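You operate a simulated robot arm through the tools that you are given. There is no shell and no other tool. Be economical: measure what you need, move in short steps, check, and stop when the job is done.

You are at the controls of a simulated two-armed robot. One attempt, no reset.

JOB
Take the yellow sole and leave it on the orange tray. Put the pads box on the near belt away on the yellow-legged table. Stack the blue block labelled "2" from the blue-legged bench on top of the blue block marked "3". Push the bands drawer shut. Shut the buckles drawer. Take the red round brush from the blue-legged bench and put it on the pink order card. Turn the fan speed knob to 3. Shut the front flap. Do these in any order. Set down upright: pads box.

It is judged by the outcome, as a careful person would: the job done as asked, and still so three seconds after it is handed in. It fails if anything else is knocked over, pushed out of place, dropped, spilled or broken.

ROBOT AND FRAMES
Two 7-joint arms with fingered hands on one trunk, on a base that drives. Base frame: it is fixed to the floor where the robot stands at the start and does not move with it; the origin is under the middle of the robot, x ahead of it, y to its left, z up; the surface under the hand at the start is at about z = 86. Lengths are in cm, angles in rad, forces in N, time in s.
The left shoulder is at the start at [5.8, 18.5, 119.2], the right one opposite. With the tool pointing down near the work surface each hand reaches from about 10 to 82 cm from the robot's upright axis, wherever it stands, measured 20 degrees to its own side. Places, roughly: bands drawer [-480, 250, 60]; blue block [-375, 275, 75]; buckles drawer [-460, 250, 70]; fan speed knob [-40, -900, 160]; front flap [-530, -970, 100]; orange tray (28x33x7 cm) [-190, 300, 80]; pads box [-275, -75, 75]; pink order card [-350, 325, 75]; round brush [-325, 300, 75]; yellow sole [50, 25, 75]; yellow-legged table [-130, 290, 80]. Payload 4 kg a hand.
The TCP of each hand is the grasp point between the finger pads, 2.6 cm short of the fingertips. In the tool frame z runs along the fingers and y along their closing line. Largest opening 13.2 cm; the body of the gripper starts 7.3 cm behind the TCP. The gripper is a hand of 3 fingers: y runs from the thumb to the fingers, the wrist lies at [0, 0, -22.4] in the tool frame, and closing takes about 1.5 s.
Orientation is that of the tool frame in the base frame, as a unit quaternion [x, y, z, w]. With the fingers straight down and closing along the base's y, the tool's x points along the base's -x, its y along +y and its z along -z.

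CONTROLS
- The arms move only by the tool nudge_tool. It takes "left_series", "right_series" or both (then of equal length, played together; a hand with none holds still); each is a list of rows, each an object of numbers (a shift or turn left out is 0, a gripper value left out holds the last): "tx", "ty", "tz": the shift along the base's x, y, z in units of 200 mm (1.0 is 200 mm); "rx", "ry", "rz": the turn, a rotation vector about the base's x, y, z in units of 120 degrees (1.0 is 120 degrees). In form: [{"tx": .., "ty": .., "tz": .., "rx": .., "ry": .., "rz": ..}, ...]. A call has 1 to 8 rows; each row is the pose to reach, as a shift and turn from the pose commanded when the call began. "left_fingers" and "right_fingers" are, for a hand that has rows, the gripper command, from -1 (fully open) to 1 (shut), values between in proportion, set as the call begins (left out, the last holds). A call with a number of a shift or a turn outside -1 to 1 is refused whole. Each row takes 0.2 s and may step no farther than 5 cm and 0.15 rad from the row before; otherwise, or with a gripper value out of range, the whole call is refused. Where a pose cannot be reached the arm comes as near as it can. A force on the tool above 40 N (or 10 N above the force at the start of the call, whichever is more), or a blocked arm, ends the call early, and 0.2 s more pass. The fingers move at their own pace (about 7.2 cm/s each) and stop on an object; they squeeze with about 24 N. The grip force told is the motor's: it shows also when the fingers shut on nothing. Time passes only in rows, and 0.2 s behind the last, so rows that repeat a pose let the fingers close. It gives the time, the measured TCP pose, the force on the tool (base axes), the opening and the grip force at its end, in the units of the frame above (readings bear some noise), with the torque about the TCP (base axes, N m) and any sound that the robot's microphone picked up, and new pictures: "views" is both (left out), scene, wrist or none (wrist: the cameras of the hands that moved).
- Cameras (640 x 400 px; columns grow to the right, rows downward): "scene" is now at [13.35, 3.61, 139.84]; the picture's right is [0.35, -0.93, -0.05], its down [-0.69, -0.22, -0.69] and it looks along [0.63, 0.28, -0.73] (base axes); focal length 257 px, centre (320, 200). "left" rides on the left gripper at [-6.2, 0.3, -9.2] in its tool frame; the picture's right is [-0.05, -1.00, 0.00], its down [0.83, -0.04, -0.56] and it looks along [0.55, -0.03, 0.83] (tool axes); focal length 230 px, centre (320, 200). "right" rides on the right gripper at [6.2, 0.3, -9.2] in its tool frame; the picture's right is [-0.05, 1.00, 0.00], its down [-0.83, -0.04, -0.55] and it looks along [-0.55, -0.03, 0.83] (tool axes); focal length 230 px, centre (320, 200). There is no depth. A picture from a camera that has moved, and an enlarged one, comes with that camera's place and axes in the base frame and with its lens. The place of the scene camera against the robot may be out by one fixed shift of up to 2.5 cm in any direction.
- move_column(by): slides the trunk up (or, below 0, down) by that many cm; the arms and the scene camera ride with it, the base frame stays. It gives what a move gives, with no picture.
- steer(legs): drives the robot by 1 to 6 legs, each [ahead, left, turn to the left] in cm, cm and rad, along the robot's own axes; the way and the turn of a leg run together, so that a leg with both is an arc; at most 150 cm and 3.142 rad a leg. The arms and the cameras ride along, it lands a little off, and it stops where it bumps. It gives what a move gives, and a new picture of the scene camera.
- curl_fingers(finger1, finger2, thumb_bend, hand): sets how far each is bent, from 0 (flat) to 1 (curled in); at 0.3 the hand is open as for a grip, at 0.7 the pads meet at the TCP. One left out holds its place. A second passes; each finger stops where it meets its share of the squeeze, and holds until it gets a number again. A gripper value or a shape takes the hand back. It gives what a move gives, with no picture; readings hold the bend of each and the force on the fingers (four entries, about 0 where the hand has none), thumb and palm.
- hand_shape(shape, hand): the hand has 3 fingers and takes this shape, open, in about a second: jaw (thumb against the fingers, like two jaws); tri (thumb and two fingers); tip (a fingertip pinch); poke (one finger out to press); point (the index stretched); flat (the hand flat); cup (the hand cupped); fist (a fist). The gripper value then closes the fingers along that shape, each until it touches; the sizes above hold for jaw. It gives what a move gives, with no picture.
- aim_head(pan, tilt): turns the head with the scene camera to pan (to the left, within 1.501 rad either way) and tilt (down, from -0.506 to 1.204), counted from straight ahead of the robot. It gives what a move gives, and a new picture of the scene camera.
- inspect(camera, box): a new picture of the part [left, top, right, bottom] of that camera's present view, enlarged. It takes no simulated time.
- sign_off(): hands the job in; it is judged then, once.

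Go step by step. Nothing tells you exact positions but the pictures and the camera data: compare them with the known pose of the tool, close in by small moves and look again before you grip or let go. The budget is 186 turns and 260 pictures, counting those below and the enlarged ones. Unless the task says otherwise, let go and move clear before handing in, and close with one line.

The tools are called after "Call:" by a JSON object that holds its "api" and its "payload". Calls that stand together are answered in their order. nudge_tool: Moves the arms, as the interface text tells. Its arguments: {"type":"object","properties":{"left_series":{"type":"array","items":{"type":"object","properties":{"tx":{"type":"number"},"ty":{"type":"number"},"tz":{"type":"number"},"rx":{"type":"number"},"ry":{"type":"number"},"rz":{"type":"number"}}}},"left_fingers":{"type":"number"},"right_series":{"type":"array","items":{"type":"object","properties":{"tx":{"type":"number"},"ty":{"type":"number"},"tz":{"type":"number"},"rx":{"type":"number"},"ry":{"type":"number"},"rz":{"type":"number"}}}},"right_fingers":{"type":"number"},"views":{"type":"string","enum":["both","scene","wrist","none"]}},"required":[]} The other tools are called the same way: move_column (by) slides the trunk up or down; hand_shape (shape, hand) gives the hand a shape; curl_fingers (finger1, finger2, thumb_bend, hand) moves the fingers one by one; steer (legs) drives the base; aim_head (pan, tilt) turns the head that bears the scene camera; inspect (camera, box) takes an enlarged picture of a part of a camera's view; sign_off () hands the job in.

At the start:

```text
clock: 0.0
left_position: [48.85, 46.82, 116.78]
left_ee_rot: [0.0, 1.0, 0.0, 0.0]
left_wrist_force: [-0.3, 1.1, 0.9]
left_moment: [0.01, 0.01, -0.02]
left_opening: 13.21
left_grip_force: 0.0
left_shape: jaw
left_bend: [0.3, 0.3, 0.3]
left_finger forces: [0.0, 0.0, 0.0, 0.0, 0.1, 0.0]
right_position: [58.36, -0.23, 103.91]
right_ee_rot: [0.0, 1.0, 0.0, -0.001]
right_wrist_force: [0.3, 0.1, 0.6]
right_moment: [0.02, 0.0, 0.0]
right_opening: 13.18
right_grip_force: 0.0
right_shape: jaw
right_bend: [0.3, 0.3, 0.3]
right_finger forces: [0.0, 0.1, 0.0, 0.1, 0.0, 0.1]
trunk travel left (down, up): [-22.5, 23.7]
robot x, y, heading: [-0.27, 0.2, -0.001]
head pan, tilt: [0.365, 0.679]
```

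scene: 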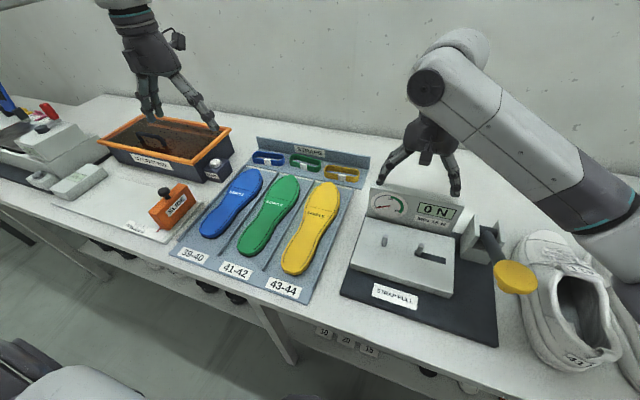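
right: 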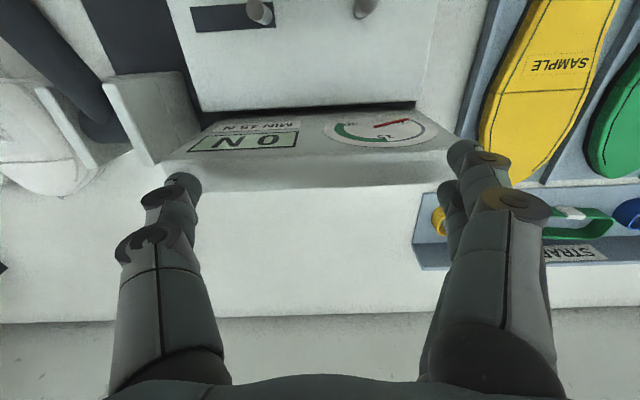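
left: 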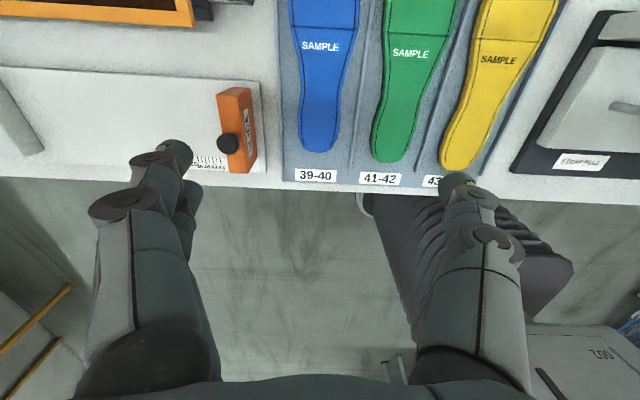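

I see the sole rack ahead of the robot, with the yellow sole at about [50, 23, 87]. I'll look closer before gripping it.

Call:
{"api": "inspect", "payload": {"camera": "scene", "box": [180, 130, 380, 310]}}

Call:
{"api": "nudge_tool", "payload": {"left_series": [{"ty": -0.24, "tx": 0.0}, {"ty": -0.48}, {"ty": -0.72}, {"ty": -0.96}, {"ty": -0.96, "tz": -0.2}, {"ty": -0.96, "tz": -0.4}], "left_fingers": -1, "views": "both"}}

```text
2.22 times, centred on (280, 220) of scene
camera zoom: at [13.35, 3.61, 139.84], right [0.35, -0.93, -0.05], down [-0.69, -0.22, -0.69], along [0.63, 0.28, -0.73], focal length 570 px, centre (409, 156)
```

zoom: 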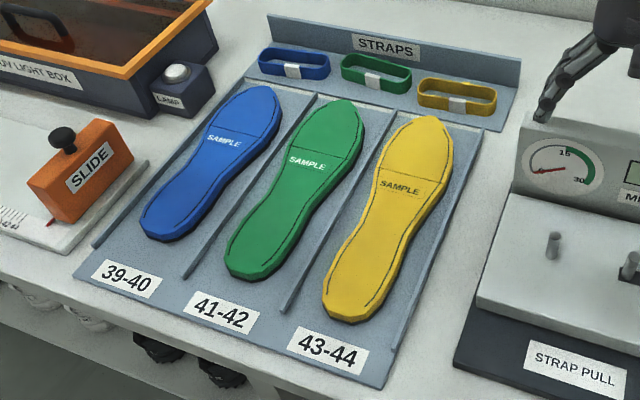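

```text
clock: 1.4
left_position: [48.83, 27.83, 108.65]
left_ee_rot: [-0.001, 1.0, -0.001, 0.0]
left_wrist_force: [-0.6, -0.1, 0.1]
left_moment: [0.0, 0.02, 0.02]
left_opening: 13.18
left_grip_force: 0.0
left_shape: jaw
left_bend: [0.3, 0.3, 0.3]
left_finger forces: [0.0, 0.0, 0.0, 0.0, 0.0, 0.0]
right_position: [58.5, -0.13, 103.78]
right_ee_rot: [0.0, 1.0, 0.0, -0.001]
right_wrist_force: [0.5, -1.5, 0.3]
right_moment: [-0.02, 0.04, 0.02]
right_opening: 13.15
right_grip_force: 0.2
right_shape: jaw
right_bend: [0.3, 0.3, 0.3]
right_finger forces: [0.0, 0.0, 0.1, 0.1, 0.0, 0.0]
trunk travel left (down, up): [-22.5, 23.7]
robot x, y, heading: [0.0, -0.06, 0.002]
head pan, tilt: [0.365, 0.679]
camera scene: at [13.46, 3.61, 139.82], right [0.35, -0.93, -0.05], down [-0.69, -0.22, -0.69], along [0.63, 0.28, -0.73], focal length 257 px, centre (320, 200)
camera left: at [55.12, 28.07, 117.94], right [0.05, -1.0, 0.0], down [-0.83, -0.04, 0.56], along [-0.55, -0.03, -0.83], focal length 230 px, centre (320, 200)
```

scene: 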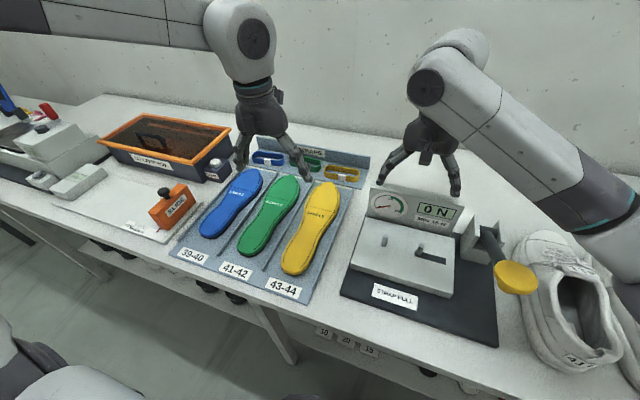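
left: 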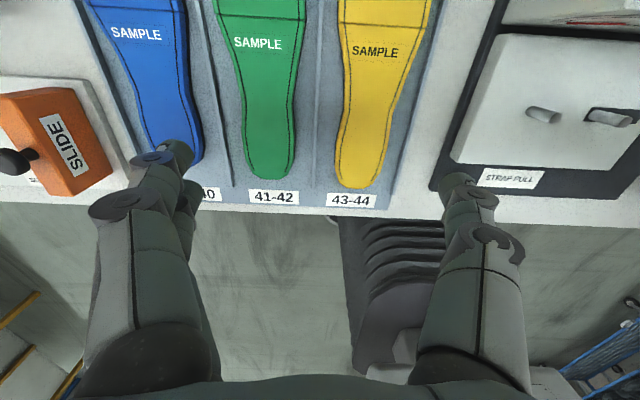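

The sole's waist is at about [49.5, 21.5] and is about 5.6 cm wide. I'll come down above it with the hand partly closed and look again.

Call:
{"api": "nudge_tool", "payload": {"left_series": [{"tx": 0.03, "ty": -0.15}, {"tx": 0.05, "ty": -0.306}, {"tx": 0.05, "ty": -0.306, "tz": -0.24}, {"tx": 0.05, "ty": -0.306, "tz": -0.48}, {"tx": 0.05, "ty": -0.306, "tz": -0.66}, {"tx": 0.05, "ty": -0.306, "tz": -0.66}], "left_fingers": -0.3, "views": "both"}}

```text
clock: 2.8
left_position: [49.73, 21.59, 95.78]
left_ee_rot: [-0.001, 1.0, -0.001, 0.0]
left_wrist_force: [-0.1, 0.1, 0.6]
left_moment: [0.02, -0.02, -0.01]
left_opening: 8.62
left_grip_force: 0.0
left_shape: jaw
left_bend: [0.7, 0.7, 0.67]
left_finger forces: [0.1, 0.0, 0.1, 0.0, 0.1, 0.0]
right_position: [58.42, -0.13, 103.86]
right_ee_rot: [-0.001, 1.0, 0.0, 0.0]
right_wrist_force: [0.5, -0.3, 0.5]
right_moment: [0.01, -0.01, 0.02]
right_opening: 13.23
right_grip_force: 0.0
right_shape: jaw
right_bend: [0.3, 0.3, 0.3]
right_finger forces: [0.1, 0.0, 0.0, 0.0, 0.1, 0.1]
trunk travel left (down, up): [-22.5, 23.7]
robot x, y, heading: [0.13, -0.13, -0.001]
head pan, tilt: [0.365, 0.679]
camera scene: at [13.31, 3.62, 139.85], right [0.35, -0.93, -0.05], down [-0.69, -0.22, -0.69], along [0.63, 0.28, -0.73], focal length 257 px, centre (320, 200)
camera left: at [56.06, 21.83, 105.17], right [0.05, -1.0, 0.0], down [-0.83, -0.04, 0.55], along [-0.55, -0.03, -0.83], focal length 230 px, centre (320, 200)
```

scene: 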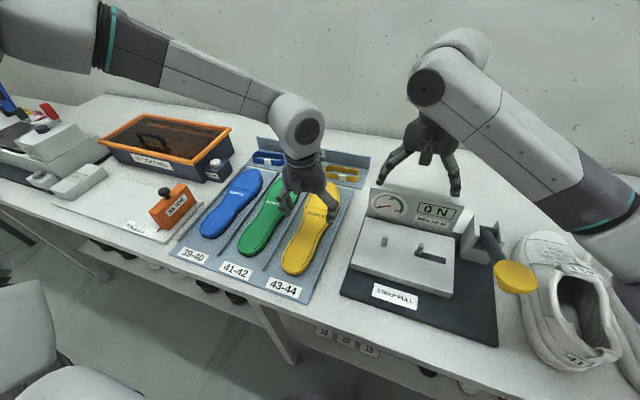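
left: 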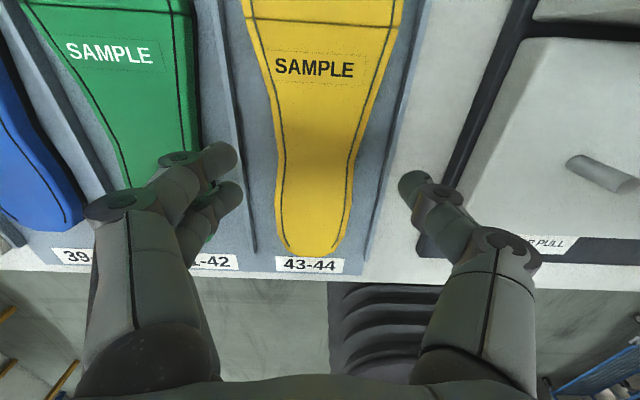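

The hand is centred over the sole. I'll narrow the fingers a little to clear the rack dividers, go down slowly and then close.

Call:
{"api": "nudge_tool", "payload": {"left_series": [{}, {}, {}, {"tz": -0.08}, {"tz": -0.16}, {"tz": -0.22}, {"tz": -0.26}, {"tz": -0.26}], "left_fingers": -0.12, "views": "wrist"}}

```text
clock: 4.6
left_position: [49.7, 21.54, 90.62]
left_ee_rot: [-0.001, 1.0, 0.0, 0.0]
left_wrist_force: [-0.4, -0.1, 0.5]
left_moment: [-0.01, -0.01, 0.0]
left_opening: 7.46
left_grip_force: 0.1
left_shape: jaw
left_bend: [0.72, 0.72, 0.7]
left_finger forces: [0.0, 0.1, 0.1, 0.0, 0.0, 0.1]
right_position: [58.4, -0.31, 103.82]
right_ee_rot: [0.0, 1.0, -0.001, 0.0]
right_wrist_force: [-0.1, 0.1, -0.3]
right_moment: [0.01, -0.01, -0.01]
right_opening: 13.18
right_grip_force: 0.1
right_shape: jaw
right_bend: [0.3, 0.3, 0.3]
right_finger forces: [0.0, 0.1, 0.0, 0.1, 0.1, 0.0]
trunk travel left (down, up): [-22.5, 23.7]
robot x, y, heading: [0.06, 0.28, 0.002]
head pan, tilt: [0.365, 0.679]
camera left: at [56.16, 21.76, 99.86], right [0.05, -1.0, 0.0], down [-0.83, -0.04, 0.55], along [-0.55, -0.03, -0.83], focal length 230 px, centre (320, 200)
```

left: 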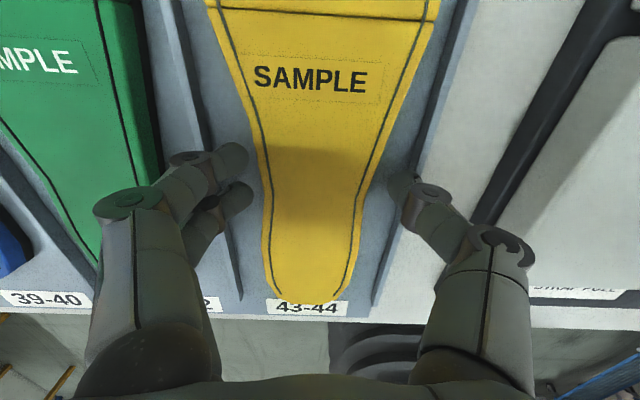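

The fingertips are beside the sole. I'll go a bit lower until I feel the rack, or stop once deep enough.

Call:
{"api": "nudge_tool", "payload": {"left_series": [{"tz": -0.025}, {"tz": -0.05}, {"tz": -0.07}, {"tz": -0.09}, {"tz": -0.09}], "views": "wrist"}}

```text
clock: 5.9
left_position: [50.04, 21.44, 89.2]
left_ee_rot: [-0.001, 1.0, -0.001, 0.005]
left_wrist_force: [-6.2, 1.3, 25.7]
left_moment: [1.11, 0.28, 0.21]
left_opening: 7.33
left_grip_force: 0.0
left_shape: jaw
left_bend: [0.73, 0.73, 0.7]
left_finger forces: [10.3, 13.1, 0.0, 0.0, 2.8, 0.0]
right_position: [58.31, -0.11, 103.88]
right_ee_rot: [-0.001, 1.0, 0.0, 0.0]
right_wrist_force: [-0.2, 0.0, -0.5]
right_moment: [-0.03, 0.01, 0.01]
right_opening: 13.17
right_grip_force: 0.0
right_shape: jaw
right_bend: [0.3, 0.3, 0.3]
right_finger forces: [0.0, 0.0, 0.0, 0.0, 0.0, 0.0]
trunk travel left (down, up): [-22.5, 23.7]
robot x, y, heading: [0.26, 0.27, -0.0]
head pan, tilt: [0.365, 0.679]
stopped in row 5 (left hand): the force on the tool passed its limit at 41 N (the readings are from after the stop); the commanded pose is now the measured one
camera left: at [56.24, 21.64, 98.59], right [0.05, -1.0, 0.0], down [-0.84, -0.04, 0.55], along [-0.55, -0.03, -0.84], focal length 230 px, centre (320, 200)
```

left: 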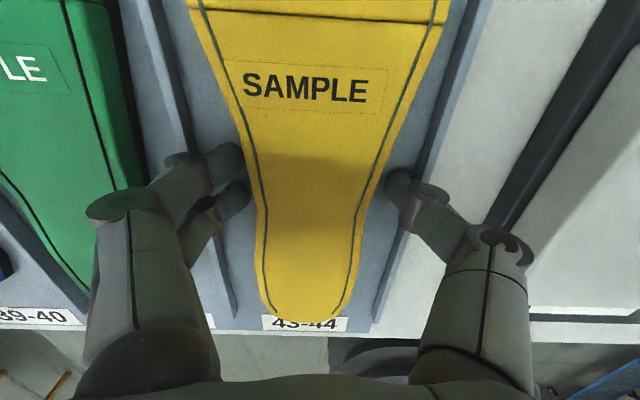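

Contact with the rack. I'll back off a few millimetres and close on the sole.

Call:
{"api": "nudge_tool", "payload": {"left_series": [{"tz": 0.025}, {"tz": 0.025}], "views": "none"}}

Call:
{"api": "nudge_tool", "payload": {"left_series": [{}, {}, {}, {}, {}, {}, {}, {}], "left_fingers": 1, "views": "none"}}

Call:
{"api": "nudge_tool", "payload": {"left_series": [{"tz": 0.03}, {"tz": 0.1}, {"tz": 0.2}, {"tz": 0.35}, {"tz": 0.5}, {"tz": 0.6}], "views": "both"}}

```text
clock: 6.5
left_position: [50.14, 21.35, 89.38]
left_ee_rot: [-0.001, 1.0, 0.0, 0.002]
left_wrist_force: [0.0, 0.7, -1.1]
left_moment: [-0.01, -0.01, 0.01]
left_opening: 7.32
left_grip_force: 0.0
left_shape: jaw
left_bend: [0.72, 0.72, 0.7]
left_finger forces: [0.1, 0.0, 0.0, 0.1, 0.3, 0.0]
right_position: [58.45, -0.18, 103.79]
right_ee_rot: [0.0, 1.0, 0.0, 0.0]
right_wrist_force: [0.6, -0.3, -0.9]
right_moment: [0.01, 0.0, 0.01]
right_opening: 13.22
right_grip_force: 0.2
right_shape: jaw
right_bend: [0.3, 0.3, 0.3]
right_finger forces: [0.0, 0.0, 0.0, 0.0, 0.0, 0.0]
trunk travel left (down, up): [-22.5, 23.7]
robot x, y, heading: [0.05, -0.25, 0.0]
head pan, tilt: [0.365, 0.679]
```

```text
clock: 8.3
left_position: [49.98, 21.45, 89.41]
left_ee_rot: [0.0, 1.0, 0.0, 0.003]
left_wrist_force: [0.8, 0.3, -0.3]
left_moment: [0.0, -0.02, -0.01]
left_opening: 6.1
left_grip_force: 24.5
left_shape: jaw
left_bend: [0.73, 0.73, 0.7]
left_finger forces: [10.7, 10.9, 0.1, 0.1, 21.6, 0.1]
right_position: [58.45, -0.19, 103.83]
right_ee_rot: [0.001, 1.0, 0.001, 0.001]
right_wrist_force: [0.4, 0.5, -0.2]
right_moment: [-0.01, 0.01, 0.04]
right_opening: 13.17
right_grip_force: 0.0
right_shape: jaw
right_bend: [0.3, 0.3, 0.3]
right_finger forces: [0.1, 0.0, 0.1, 0.0, 0.0, 0.0]
trunk travel left (down, up): [-22.5, 23.7]
robot x, y, heading: [-0.2, -0.07, -0.0]
head pan, tilt: [0.365, 0.679]
```

```text
clock: 9.7
left_position: [49.92, 21.38, 101.39]
left_ee_rot: [-0.002, 1.0, -0.001, 0.003]
left_wrist_force: [-0.5, -0.5, -2.5]
left_moment: [0.02, 0.05, -0.05]
left_opening: 6.12
left_grip_force: 23.7
left_shape: jaw
left_bend: [0.73, 0.73, 0.7]
left_finger forces: [10.9, 11.4, 0.0, 0.0, 22.1, 0.0]
right_position: [58.34, -0.18, 103.83]
right_ee_rot: [0.0, 1.0, 0.0, 0.0]
right_wrist_force: [1.0, -0.7, -1.1]
right_moment: [-0.02, -0.01, -0.02]
right_opening: 13.2
right_grip_force: 0.1
right_shape: jaw
right_bend: [0.3, 0.3, 0.3]
right_finger forces: [0.1, 0.1, 0.0, 0.1, 0.1, 0.0]
trunk travel left (down, up): [-22.5, 23.7]
robot x, y, heading: [-0.1, -0.32, 0.001]
head pan, tilt: [0.365, 0.679]
camera scene: at [13.35, 3.61, 139.84], right [0.35, -0.93, -0.05], down [-0.69, -0.22, -0.69], along [0.63, 0.28, -0.73], focal length 257 px, centre (320, 200)
camera left: at [56.35, 21.71, 110.85], right [0.05, -1.0, 0.0], down [-0.83, -0.04, 0.55], along [-0.55, -0.03, -0.83], focal length 230 px, centre (320, 200)
```

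scene: 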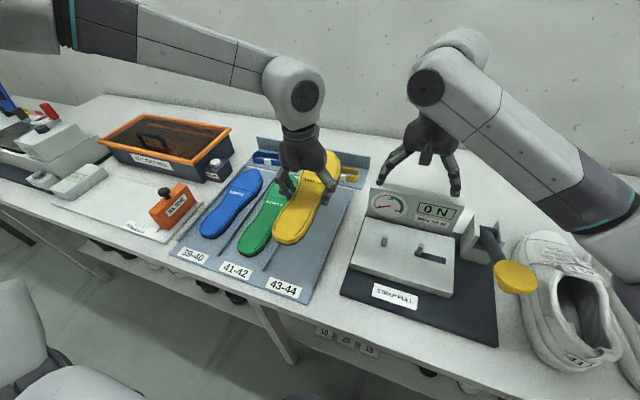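
left: 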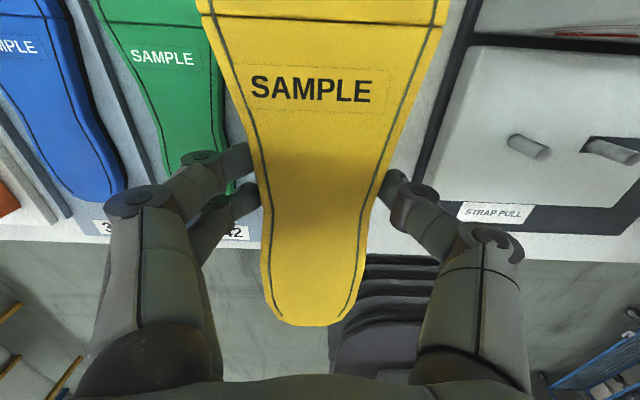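

The sole is held. I'll raise it, tuck both arms in for driving, and look around.

Call:
{"api": "nudge_tool", "payload": {"left_series": [{"tz": 0.25}, {"tz": 0.5}, {"tz": 0.6, "tx": -0.2, "ty": 0.05}, {"tz": 0.6, "tx": -0.4, "ty": 0.1}, {"tz": 0.6, "tx": -0.55, "ty": 0.15}], "right_series": [{"tz": 0.25}, {"tz": 0.45}, {"tz": 0.45, "tx": -0.24, "ty": -0.2}, {"tz": 0.45, "tx": -0.48, "ty": -0.4}, {"tz": 0.45, "tx": -0.7, "ty": -0.6}], "views": "none"}}

Call:
{"api": "aim_head", "payload": {"pan": 1.45, "tilt": 0.3}}

Call:
{"api": "aim_head", "payload": {"pan": -1.45, "tilt": 0.3}}

```text
refused: row 3 steps farther than a row can; nothing moved
```

```text
clock: 11.0
left_position: [50.12, 21.4, 101.52]
left_ee_rot: [-0.001, 1.0, -0.001, 0.003]
left_wrist_force: [1.2, 0.0, -2.1]
left_moment: [0.01, 0.08, 0.0]
left_opening: 6.14
left_grip_force: 24.8
left_shape: jaw
left_bend: [0.73, 0.73, 0.7]
left_finger forces: [10.9, 11.3, 0.1, 0.0, 22.1, 0.1]
right_position: [58.46, -0.11, 103.84]
right_ee_rot: [0.001, 1.0, -0.001, 0.0]
right_wrist_force: [-1.3, -0.3, 1.0]
right_moment: [0.02, 0.01, 0.02]
right_opening: 13.17
right_grip_force: 0.0
right_shape: jaw
right_bend: [0.3, 0.3, 0.3]
right_finger forces: [0.1, 0.1, 0.0, 0.0, 0.1, 0.1]
trunk travel left (down, up): [-22.5, 23.7]
robot x, y, heading: [-0.02, -0.17, -0.003]
head pan, tilt: [1.45, 0.3]
camera scene: at [7.06, 9.82, 144.23], right [0.98, -0.12, -0.14], down [-0.17, -0.29, -0.94], along [0.07, 0.95, -0.31], focal length 257 px, centre (320, 200)
```

scene: 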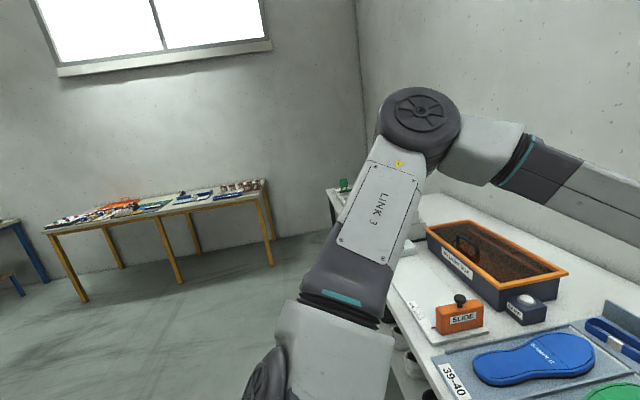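

```text
clock: 13.5
left_position: [50.16, 21.47, 101.41]
left_ee_rot: [-0.001, 1.0, -0.001, 0.003]
left_wrist_force: [0.3, -0.2, -1.9]
left_moment: [0.0, 0.02, 0.0]
left_opening: 6.12
left_grip_force: 23.5
left_shape: jaw
left_bend: [0.73, 0.73, 0.7]
left_finger forces: [10.8, 11.3, 0.0, 0.1, 22.2, 0.1]
right_position: [58.39, -0.14, 103.71]
right_ee_rot: [0.0, 1.0, 0.0, 0.0]
right_wrist_force: [-0.3, -0.1, 0.3]
right_moment: [0.03, 0.01, -0.02]
right_opening: 13.19
right_grip_force: 0.1
right_shape: jaw
right_bend: [0.3, 0.3, 0.3]
right_finger forces: [0.0, 0.0, 0.0, 0.1, 0.1, 0.0]
trunk travel left (down, up): [-22.5, 23.7]
robot x, y, heading: [-0.12, -0.1, -0.0]
head pan, tilt: [-1.45, 0.3]
camera scene: at [7.06, -8.72, 144.23], right [-0.98, -0.12, 0.14], down [-0.17, 0.29, -0.94], along [0.07, -0.95, -0.31], focal length 257 px, centre (320, 200)
```

scene: 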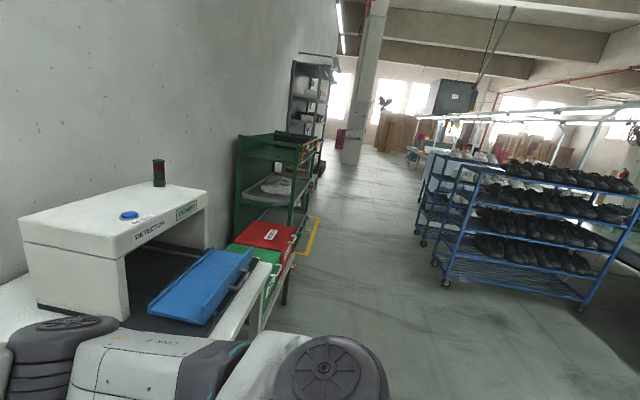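

The yellow-legged table stands against the left wall with the blue-legged bench beyond it. To the right there's an aisle. I'll tuck the arms in and back away.

Call:
{"api": "nudge_tool", "payload": {"left_series": [{"tz": 0.2}, {"tz": 0.4}, {"tz": 0.5, "tx": -0.15}, {"tz": 0.5, "tx": -0.35}, {"tz": 0.5, "tx": -0.5, "ty": 0.1}], "right_series": [{"tz": 0.2}, {"tz": 0.4}, {"tz": 0.45, "tx": -0.15, "ty": -0.15}, {"tz": 0.45, "tx": -0.3, "ty": -0.3}, {"tz": 0.45, "tx": -0.45, "ty": -0.45}], "views": "none"}}

Call:
{"api": "steer", "payload": {"legs": [[-60, 0, 0], [0, 0, 1.571]]}}

Call:
{"api": "aim_head", "payload": {"pan": 1.4, "tilt": 0.3}}

```text
clock: 14.7
left_position: [39.91, 23.7, 111.54]
left_ee_rot: [-0.001, 1.0, -0.001, 0.003]
left_wrist_force: [0.2, 0.1, -1.7]
left_moment: [-0.02, 0.03, -0.01]
left_opening: 6.13
left_grip_force: 23.9
left_shape: jaw
left_bend: [0.73, 0.73, 0.7]
left_finger forces: [10.9, 11.2, 0.1, 0.0, 22.1, 0.0]
right_position: [49.41, -9.3, 112.91]
right_ee_rot: [-0.001, 1.0, 0.0, 0.001]
right_wrist_force: [-1.3, -0.2, -0.5]
right_moment: [-0.01, 0.01, -0.02]
right_opening: 13.17
right_grip_force: 0.1
right_shape: jaw
right_bend: [0.3, 0.3, 0.3]
right_finger forces: [0.0, 0.0, 0.1, 0.1, 0.0, 0.0]
trunk travel left (down, up): [-22.5, 23.7]
robot x, y, heading: [-0.33, -0.15, 0.002]
head pan, tilt: [-1.45, 0.3]
```

```text
clock: 22.0
left_position: [-84.59, 40.23, 111.41]
left_ee_rot: [0.71, -0.705, -0.002, -0.003]
left_wrist_force: [0.2, -0.5, -2.9]
left_moment: [-0.07, -0.01, 0.0]
left_opening: 6.08
left_grip_force: 24.1
left_shape: jaw
left_bend: [0.73, 0.73, 0.7]
left_finger forces: [10.7, 11.0, 0.0, 0.0, 21.6, 0.0]
right_position: [-51.62, 49.98, 112.87]
right_ee_rot: [0.71, -0.705, 0.0, 0.0]
right_wrist_force: [0.0, -0.4, 0.0]
right_moment: [-0.04, -0.01, -0.03]
right_opening: 13.19
right_grip_force: 0.1
right_shape: jaw
right_bend: [0.3, 0.3, 0.3]
right_finger forces: [0.0, 0.0, 0.1, 0.0, 0.0, 0.0]
trunk travel left (down, up): [-22.5, 23.7]
robot x, y, heading: [-60.99, 0.21, 1.577]
head pan, tilt: [-1.45, 0.3]
camera scene: at [-53.25, 9.58, 144.23], right [0.13, -0.98, 0.14], down [-0.29, -0.17, -0.94], along [0.95, 0.08, -0.31], focal length 257 px, centre (320, 200)
```

scene: 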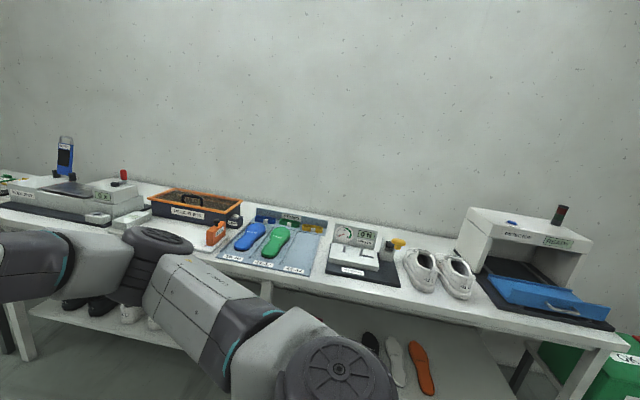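

```text
clock: 24.5
left_position: [-84.74, 40.25, 111.41]
left_ee_rot: [0.71, -0.704, -0.002, -0.003]
left_wrist_force: [0.4, -0.5, -2.5]
left_moment: [-0.05, -0.01, 0.03]
left_opening: 6.1
left_grip_force: 23.8
left_shape: jaw
left_bend: [0.73, 0.73, 0.7]
left_finger forces: [10.5, 11.1, 0.0, 0.0, 21.7, 0.0]
right_position: [-51.77, 49.92, 112.87]
right_ee_rot: [0.71, -0.705, 0.0, -0.001]
right_wrist_force: [-0.8, 0.2, 0.2]
right_moment: [0.0, -0.02, 0.02]
right_opening: 13.19
right_grip_force: 0.1
right_shape: jaw
right_bend: [0.3, 0.3, 0.3]
right_finger forces: [0.0, 0.0, 0.1, 0.0, 0.0, 0.0]
trunk travel left (down, up): [-22.5, 23.7]
robot x, y, heading: [-60.75, 0.58, 1.575]
head pan, tilt: [1.4, 0.3]
camera scene: at [-71.72, 9.94, 144.16], right [0.16, 0.98, -0.14], down [0.29, -0.19, -0.94], along [-0.94, 0.11, -0.32], focal length 257 px, centre (320, 200)
```

scene: 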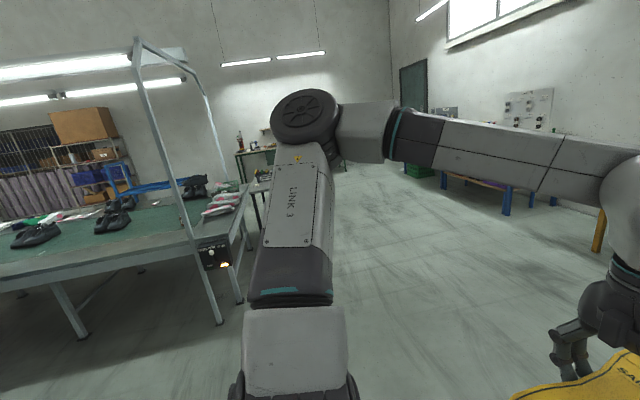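

The near belt is on the left, with its edge at roughly x = -210. I'll turn to face it and drive closer for a look.

Call:
{"api": "steer", "payload": {"legs": [[0, 0, 1.571], [60, 50, 0]]}}

Call:
{"api": "aim_head", "payload": {"pan": 0.0, "tilt": 0.35}}

```text
clock: 32.4
left_position: [-161.56, -71.17, 111.38]
left_ee_rot: [1.0, -0.01, -0.003, -0.001]
left_wrist_force: [0.5, 0.2, -2.9]
left_moment: [0.04, -0.03, -0.02]
left_opening: 6.06
left_grip_force: 23.9
left_shape: jaw
left_bend: [0.73, 0.73, 0.7]
left_finger forces: [10.6, 11.1, 0.0, 0.0, 21.5, 0.0]
right_position: [-170.52, -38.0, 112.72]
right_ee_rot: [1.0, -0.01, 0.0, 0.0]
right_wrist_force: [0.3, -0.2, 0.6]
right_moment: [0.02, -0.01, 0.0]
right_opening: 13.16
right_grip_force: 0.1
right_shape: jaw
right_bend: [0.3, 0.3, 0.3]
right_finger forces: [0.0, 0.0, 0.0, 0.1, 0.0, 0.1]
trunk travel left (down, up): [-22.5, 23.7]
robot x, y, heading: [-121.36, -48.09, 3.124]
head pan, tilt: [1.4, 0.3]
camera scene: at [-132.04, -56.86, 144.17], right [-0.97, 0.19, -0.14], down [0.19, 0.29, -0.94], along [-0.14, -0.94, -0.32], focal length 257 px, centre (320, 200)
```

scene: 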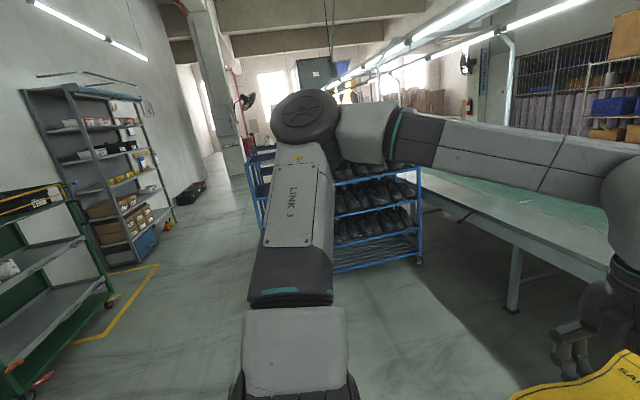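

```text
clock: 34.0
left_position: [-161.63, -71.22, 111.4]
left_ee_rot: [1.0, -0.009, -0.003, -0.001]
left_wrist_force: [-0.2, 0.2, -2.4]
left_moment: [-0.01, -0.07, 0.05]
left_opening: 6.06
left_grip_force: 24.1
left_shape: jaw
left_bend: [0.73, 0.73, 0.7]
left_finger forces: [10.6, 11.0, 0.0, 0.0, 21.5, 0.1]
right_position: [-170.42, -38.01, 112.86]
right_ee_rot: [1.0, -0.01, 0.0, -0.001]
right_wrist_force: [0.2, 0.4, 0.2]
right_moment: [-0.01, 0.01, 0.0]
right_opening: 13.16
right_grip_force: 0.0
right_shape: jaw
right_bend: [0.3, 0.3, 0.3]
right_finger forces: [0.0, 0.1, 0.0, 0.1, 0.0, 0.1]
trunk travel left (down, up): [-22.5, 23.7]
robot x, y, heading: [-121.07, -48.22, 3.122]
head pan, tilt: [0.0, 0.351]
camera scene: at [-139.44, -47.52, 142.58], right [0.02, 1.0, 0.0], down [0.48, -0.01, -0.88], along [-0.88, 0.02, -0.48], focal length 257 px, centre (320, 200)
```

scene: 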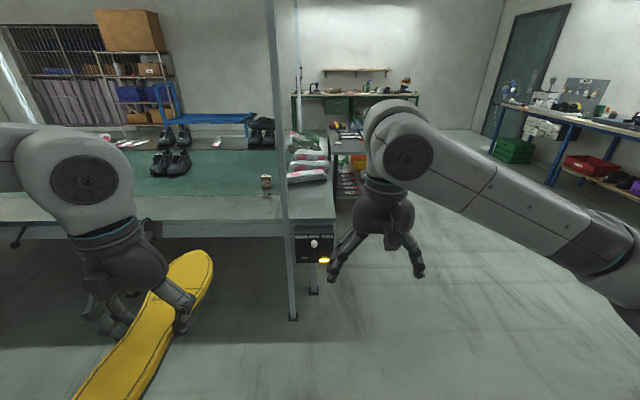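

Call:
{"api": "inspect", "payload": {"camera": "scene", "box": [120, 70, 440, 270]}}

Call:
{"api": "inspect", "payload": {"camera": "scene", "box": [220, 110, 370, 210]}}

```text
2.00 times, centred on (280, 170) of scene
camera zoom: at [-139.44, -47.52, 142.58], right [0.02, 1.0, 0.0], down [0.48, -0.01, -0.88], along [-0.88, 0.02, -0.48], focal length 513 px, centre (400, 260)
```

zoom: 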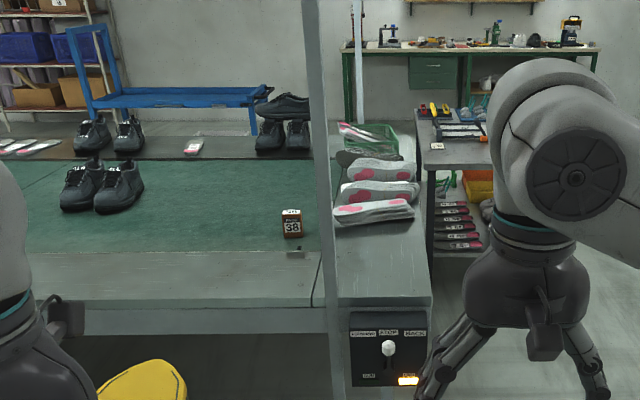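

```text
4.00 times, centred on (295, 160) of scene
camera zoom: at [-139.44, -47.52, 142.58], right [0.02, 1.0, 0.0], down [0.48, -0.01, -0.88], along [-0.88, 0.02, -0.48], focal length 1027 px, centre (420, 360)
```

zoom: 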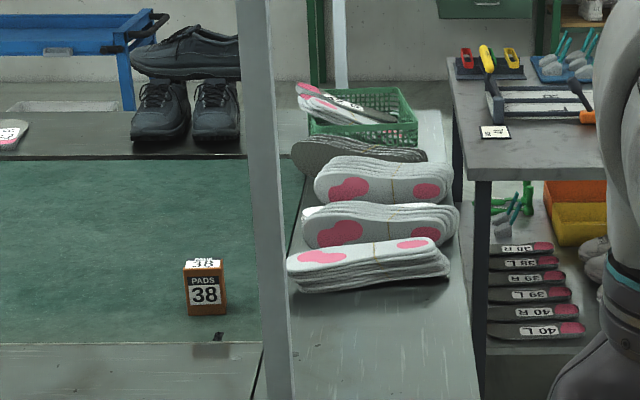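

The pads box ("38") is at about [-278, -76, 78], just left of a frame post at about [-245, -61]. I'll strafe left so the right arm can come in clear of the post, then move ahead.

Call:
{"api": "steer", "payload": {"legs": [[0, 55, 0.018], [60, 0, 0]]}}

Call:
{"api": "aim_head", "payload": {"pan": -0.25, "tilt": 0.75}}

```text
clock: 40.1
left_position: [-221.42, -127.33, 111.5]
left_ee_rot: [1.0, 0.001, -0.003, -0.001]
left_wrist_force: [-0.5, 0.2, -2.3]
left_moment: [0.02, -0.02, -0.01]
left_opening: 6.09
left_grip_force: 24.1
left_shape: jaw
left_bend: [0.73, 0.73, 0.7]
left_finger forces: [10.6, 11.0, 0.0, 0.0, 21.6, 0.1]
right_position: [-230.92, -94.34, 112.78]
right_ee_rot: [1.0, 0.001, 0.0, 0.0]
right_wrist_force: [-0.1, -0.7, 0.2]
right_moment: [0.0, 0.01, 0.0]
right_opening: 13.19
right_grip_force: 0.1
right_shape: jaw
right_bend: [0.3, 0.3, 0.3]
right_finger forces: [0.0, 0.0, 0.0, 0.0, 0.0, 0.0]
trunk travel left (down, up): [-22.5, 23.7]
robot x, y, heading: [-181.5, -103.65, -3.139]
head pan, tilt: [0.0, 0.351]
camera scene: at [-199.66, -103.19, 142.59], right [0.0, 1.0, 0.0], down [0.48, 0.0, -0.88], along [-0.88, 0.0, -0.48], focal length 257 px, centre (320, 200)
```

scene: 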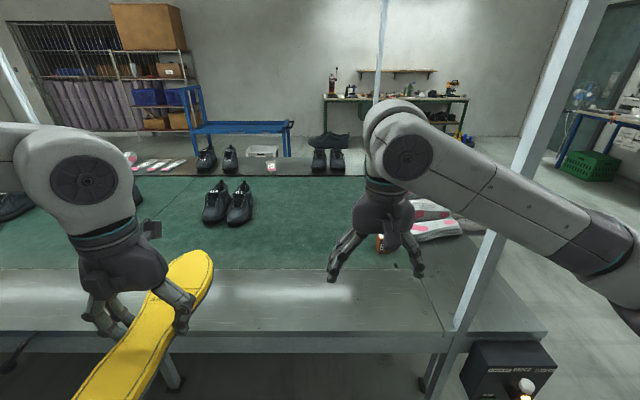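

```text
clock: 41.0
left_position: [-221.49, -127.34, 111.42]
left_ee_rot: [1.0, 0.001, -0.002, -0.001]
left_wrist_force: [-0.9, -0.1, -2.0]
left_moment: [0.03, -0.08, 0.03]
left_opening: 6.06
left_grip_force: 24.6
left_shape: jaw
left_bend: [0.73, 0.73, 0.7]
left_finger forces: [10.6, 11.1, 0.0, 0.0, 21.6, 0.0]
right_position: [-230.83, -94.38, 112.79]
right_ee_rot: [1.0, 0.001, 0.0, 0.0]
right_wrist_force: [0.1, -0.1, 0.8]
right_moment: [-0.02, 0.02, 0.01]
right_opening: 13.18
right_grip_force: 0.0
right_shape: jaw
right_bend: [0.3, 0.3, 0.3]
right_finger forces: [0.0, 0.1, 0.0, 0.1, 0.0, 0.0]
trunk travel left (down, up): [-22.5, 23.7]
robot x, y, heading: [-181.48, -103.87, -3.141]
head pan, tilt: [-0.25, 0.75]
camera scene: at [-197.88, -101.15, 139.25], right [0.24, 0.97, 0.04], down [0.76, -0.17, -0.63], along [-0.6, 0.18, -0.78], focal length 257 px, centre (320, 200)
```

scene: 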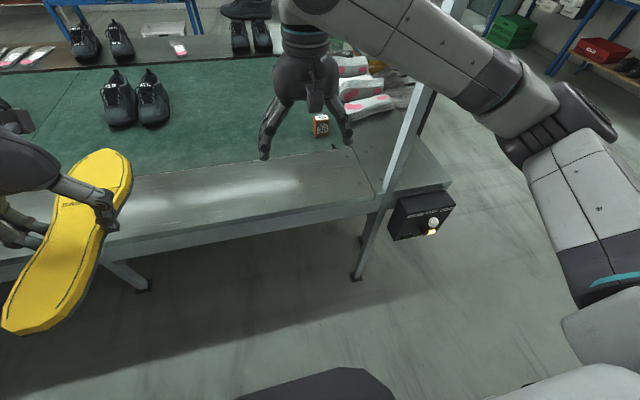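

I'll move in 25 cm, lower the trunk, then bring the right hand out over the box.

Call:
{"api": "steer", "payload": {"legs": [[25, 0, 0]]}}

Call:
{"api": "move_column", "payload": {"by": -10}}

Call:
{"api": "nudge_tool", "payload": {"right_series": [{"tx": -0.2, "ty": 0.14}, {"tx": -0.4, "ty": 0.28}, {"tx": -0.6, "ty": 0.42}, {"tx": -0.8, "ty": 0.56}, {"tx": -0.9, "ty": 0.75}, {"tx": -0.9, "ty": 0.75}], "right_fingers": -1, "views": "both"}}

```text
clock: 42.7
left_position: [-243.26, -127.55, 111.43]
left_ee_rot: [1.0, -0.001, -0.004, -0.002]
left_wrist_force: [-0.2, -0.4, -1.9]
left_moment: [0.04, -0.09, 0.02]
left_opening: 6.09
left_grip_force: 24.2
left_shape: jaw
left_bend: [0.73, 0.73, 0.7]
left_finger forces: [10.7, 11.1, 0.0, 0.0, 21.7, 0.1]
right_position: [-252.77, -94.37, 112.37]
right_ee_rot: [1.0, -0.002, 0.004, -0.002]
right_wrist_force: [1.5, 0.3, -0.1]
right_moment: [0.01, -0.01, 0.02]
right_opening: 13.21
right_grip_force: 0.1
right_shape: jaw
right_bend: [0.3, 0.3, 0.3]
right_finger forces: [0.1, 0.0, 0.0, 0.0, 0.0, 0.0]
trunk travel left (down, up): [-22.5, 23.7]
robot x, y, heading: [-203.41, -103.7, 3.138]
head pan, tilt: [-0.25, 0.75]
stopped in leg 1: the robot was blocked; the commanded pose is now the measured one
camera scene: at [-219.61, -101.52, 139.32], right [0.25, 0.97, 0.04], down [0.76, -0.17, -0.63], along [-0.61, 0.18, -0.77], focal length 257 px, centre (320, 200)
```

scene: 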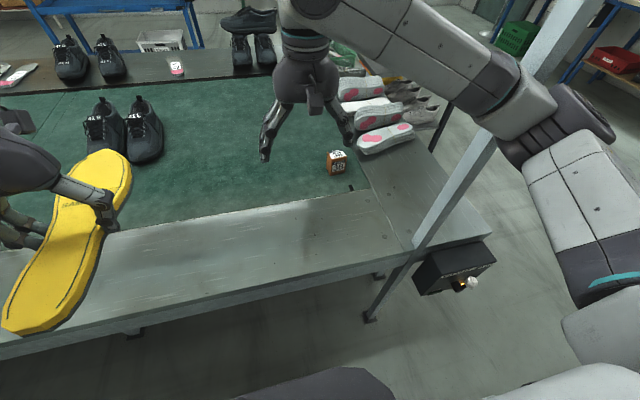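

```text
clock: 44.0
left_position: [-241.12, -126.22, 102.16]
left_ee_rot: [1.0, -0.013, -0.015, -0.001]
left_wrist_force: [-0.4, 1.2, -1.7]
left_moment: [-0.05, -0.11, -0.01]
left_opening: 6.09
left_grip_force: 24.1
left_shape: jaw
left_bend: [0.73, 0.73, 0.7]
left_finger forces: [10.7, 11.2, 0.1, 0.1, 21.7, 0.1]
right_position: [-249.73, -92.82, 103.13]
right_ee_rot: [1.0, -0.016, -0.004, -0.003]
right_wrist_force: [0.3, 0.4, 0.4]
right_moment: [0.03, 0.03, 0.01]
right_opening: 13.21
right_grip_force: 0.1
right_shape: jaw
right_bend: [0.3, 0.3, 0.3]
right_finger forces: [0.0, 0.0, 0.0, 0.0, 0.0, 0.0]
trunk travel left (down, up): [-12.5, 33.7]
robot x, y, heading: [-202.64, -103.63, 3.112]
head pan, tilt: [-0.25, 0.75]
```

```text
clock: 45.6
left_position: [-240.24, -128.52, 102.1]
left_ee_rot: [1.0, -0.009, -0.011, -0.002]
left_wrist_force: [0.0, 0.3, -2.9]
left_moment: [0.03, -0.07, -0.01]
left_opening: 6.06
left_grip_force: 23.8
left_shape: jaw
left_bend: [0.72, 0.73, 0.7]
left_finger forces: [11.9, 12.0, 0.0, 0.0, 23.7, 0.1]
right_position: [-267.15, -82.75, 102.76]
right_ee_rot: [1.0, 0.018, 0.004, -0.007]
right_wrist_force: [0.0, 0.8, 0.3]
right_moment: [-0.03, -0.05, -0.05]
right_opening: 13.2
right_grip_force: 0.1
right_shape: jaw
right_bend: [0.3, 0.3, 0.3]
right_finger forces: [0.1, 0.0, 0.1, 0.0, 0.0, 0.0]
trunk travel left (down, up): [-12.5, 33.7]
robot x, y, heading: [-201.7, -105.77, 3.131]
head pan, tilt: [-0.25, 0.75]
stopped in row 6 (right hand): the arm was blocked; the commanded pose is now the measured one
camera scene: at [-223.78, -109.03, 127.23], right [0.25, 0.96, 0.11], down [0.83, -0.15, -0.54], along [-0.5, 0.23, -0.83], focal length 257 px, centre (320, 200)
camera right: at [-261.07, -82.94, 111.99], right [-0.01, -1.0, -0.01], down [-0.84, 0.0, 0.55], along [-0.55, 0.02, -0.84], focal length 230 px, centre (320, 200)
```

scene: 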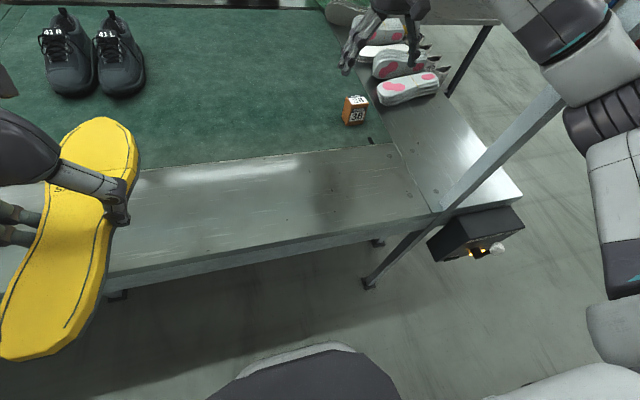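
right: 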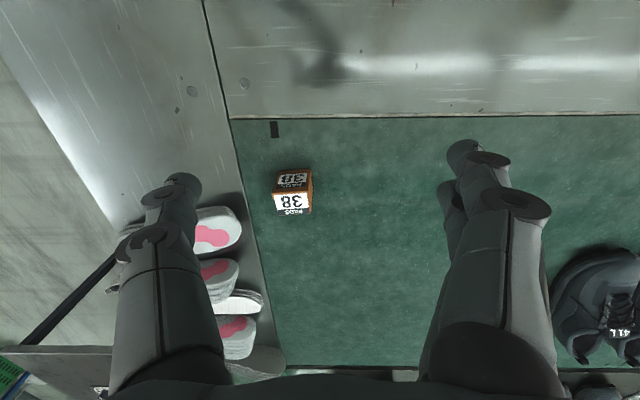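

The right elbow seems to be pressing the frame post and the robot is leaning slightly. I'll back straight off first and then re-plan.

Call:
{"api": "steer", "payload": {"legs": [[-35, 0, 0]]}}

Call:
{"api": "aim_head", "payload": {"pan": -0.3, "tilt": 0.6}}

```text
clock: 47.9
left_position: [-206.61, -125.94, 101.58]
left_ee_rot: [1.0, -0.018, -0.001, 0.01]
left_wrist_force: [0.4, 0.4, -1.8]
left_moment: [0.0, -0.05, -0.01]
left_opening: 6.04
left_grip_force: 23.8
left_shape: jaw
left_bend: [0.72, 0.73, 0.7]
left_finger forces: [11.8, 11.8, 0.1, 0.1, 23.7, 0.0]
right_position: [-232.16, -78.57, 100.33]
right_ee_rot: [1.0, -0.003, 0.015, 0.007]
right_wrist_force: [0.2, -0.1, 0.4]
right_moment: [0.02, 0.01, -0.01]
right_opening: 13.18
right_grip_force: 0.2
right_shape: jaw
right_bend: [0.3, 0.3, 0.3]
right_finger forces: [0.0, 0.1, 0.0, 0.0, 0.1, 0.0]
trunk travel left (down, up): [-12.5, 33.7]
robot x, y, heading: [-165.65, -105.73, 3.107]
head pan, tilt: [-0.25, 0.75]
camera scene: at [-189.88, -102.74, 126.07], right [0.27, 0.96, 0.07], down [0.84, -0.2, -0.51], along [-0.48, 0.2, -0.86], focal length 257 px, centre (320, 200)
```

scene: 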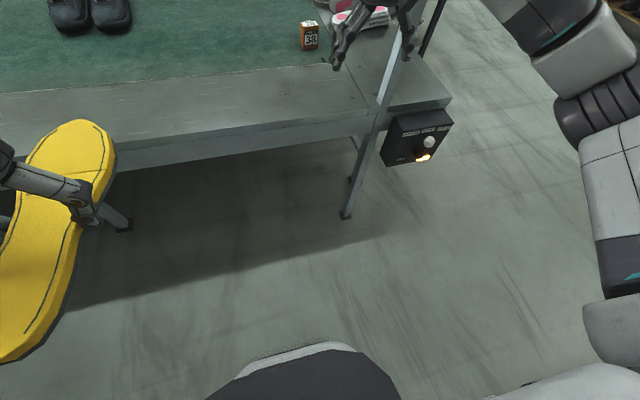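

```text
clock: 48.6
left_position: [-206.6, -125.99, 101.51]
left_ee_rot: [1.0, -0.018, -0.001, 0.009]
left_wrist_force: [-0.6, -0.1, -2.1]
left_moment: [0.04, -0.07, 0.0]
left_opening: 6.04
left_grip_force: 24.2
left_shape: jaw
left_bend: [0.72, 0.73, 0.7]
left_finger forces: [11.7, 11.8, 0.0, 0.0, 23.7, 0.0]
right_position: [-232.11, -78.56, 100.48]
right_ee_rot: [1.0, -0.003, 0.016, 0.006]
right_wrist_force: [0.2, -0.5, 0.4]
right_moment: [0.01, -0.01, 0.01]
right_opening: 13.17
right_grip_force: 0.0
right_shape: jaw
right_bend: [0.3, 0.3, 0.3]
right_finger forces: [0.0, 0.1, 0.0, 0.0, 0.0, 0.1]
trunk travel left (down, up): [-12.5, 33.7]
robot x, y, heading: [-165.64, -105.73, 3.107]
head pan, tilt: [-0.3, 0.6]
camera scene: at [-190.59, -102.14, 127.21], right [0.31, 0.95, 0.08], down [0.75, -0.19, -0.64], along [-0.59, 0.26, -0.77], focal length 257 px, centre (320, 200)
```

scene: 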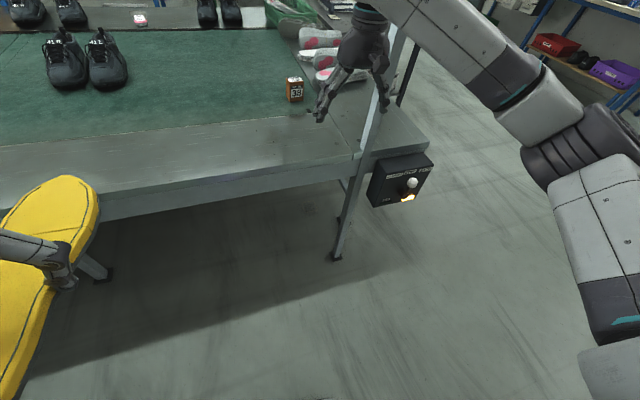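

Nothing is touching now, but the camera axes show a forward lean. I'll raise the trunk back and check whether it goes away.

Call:
{"api": "move_column", "payload": {"by": 10}}

Call:
{"api": "aim_head", "payload": {"pan": 0.0, "tilt": 0.6}}

```text
clock: 50.0
left_position: [-206.59, -126.08, 111.41]
left_ee_rot: [1.0, -0.017, 0.0, 0.01]
left_wrist_force: [0.3, -0.1, -1.8]
left_moment: [0.02, -0.06, -0.02]
left_opening: 6.06
left_grip_force: 24.3
left_shape: jaw
left_bend: [0.72, 0.73, 0.7]
left_finger forces: [11.7, 11.8, 0.1, 0.1, 23.6, 0.1]
right_position: [-232.25, -78.49, 110.28]
right_ee_rot: [1.0, -0.002, 0.016, 0.006]
right_wrist_force: [-0.2, -0.3, 0.1]
right_moment: [0.0, 0.02, 0.01]
right_opening: 13.21
right_grip_force: 0.0
right_shape: jaw
right_bend: [0.3, 0.3, 0.3]
right_finger forces: [0.1, 0.0, 0.0, 0.1, 0.1, 0.2]
trunk travel left (down, up): [-22.5, 23.7]
robot x, y, heading: [-165.66, -105.98, 3.11]
head pan, tilt: [-0.3, 0.6]
```

```text
clock: 50.8
left_position: [-206.43, -125.98, 111.47]
left_ee_rot: [1.0, -0.018, -0.002, 0.009]
left_wrist_force: [-0.3, -0.4, -1.2]
left_moment: [0.01, -0.03, 0.0]
left_opening: 6.04
left_grip_force: 24.5
left_shape: jaw
left_bend: [0.72, 0.73, 0.7]
left_finger forces: [11.8, 11.8, 0.0, 0.0, 23.6, 0.0]
right_position: [-232.22, -78.61, 110.45]
right_ee_rot: [1.0, -0.002, 0.015, 0.006]
right_wrist_force: [0.8, 0.1, 0.5]
right_moment: [-0.03, 0.02, 0.01]
right_opening: 13.21
right_grip_force: 0.0
right_shape: jaw
right_bend: [0.3, 0.3, 0.3]
right_finger forces: [0.1, 0.1, 0.0, 0.0, 0.1, 0.1]
trunk travel left (down, up): [-22.5, 23.7]
robot x, y, heading: [-165.47, -106.12, 3.108]
head pan, tilt: [0.0, 0.6]
camera scene: at [-183.42, -104.99, 140.4], right [0.03, 1.0, 0.0], down [0.68, -0.02, -0.74], along [-0.73, 0.03, -0.68], focal length 257 px, centre (320, 200)
```

scene: 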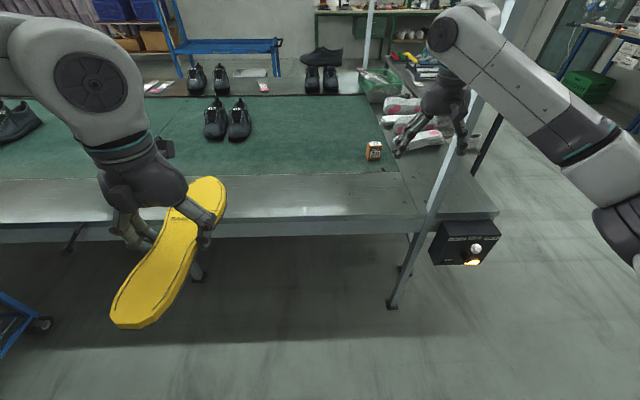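

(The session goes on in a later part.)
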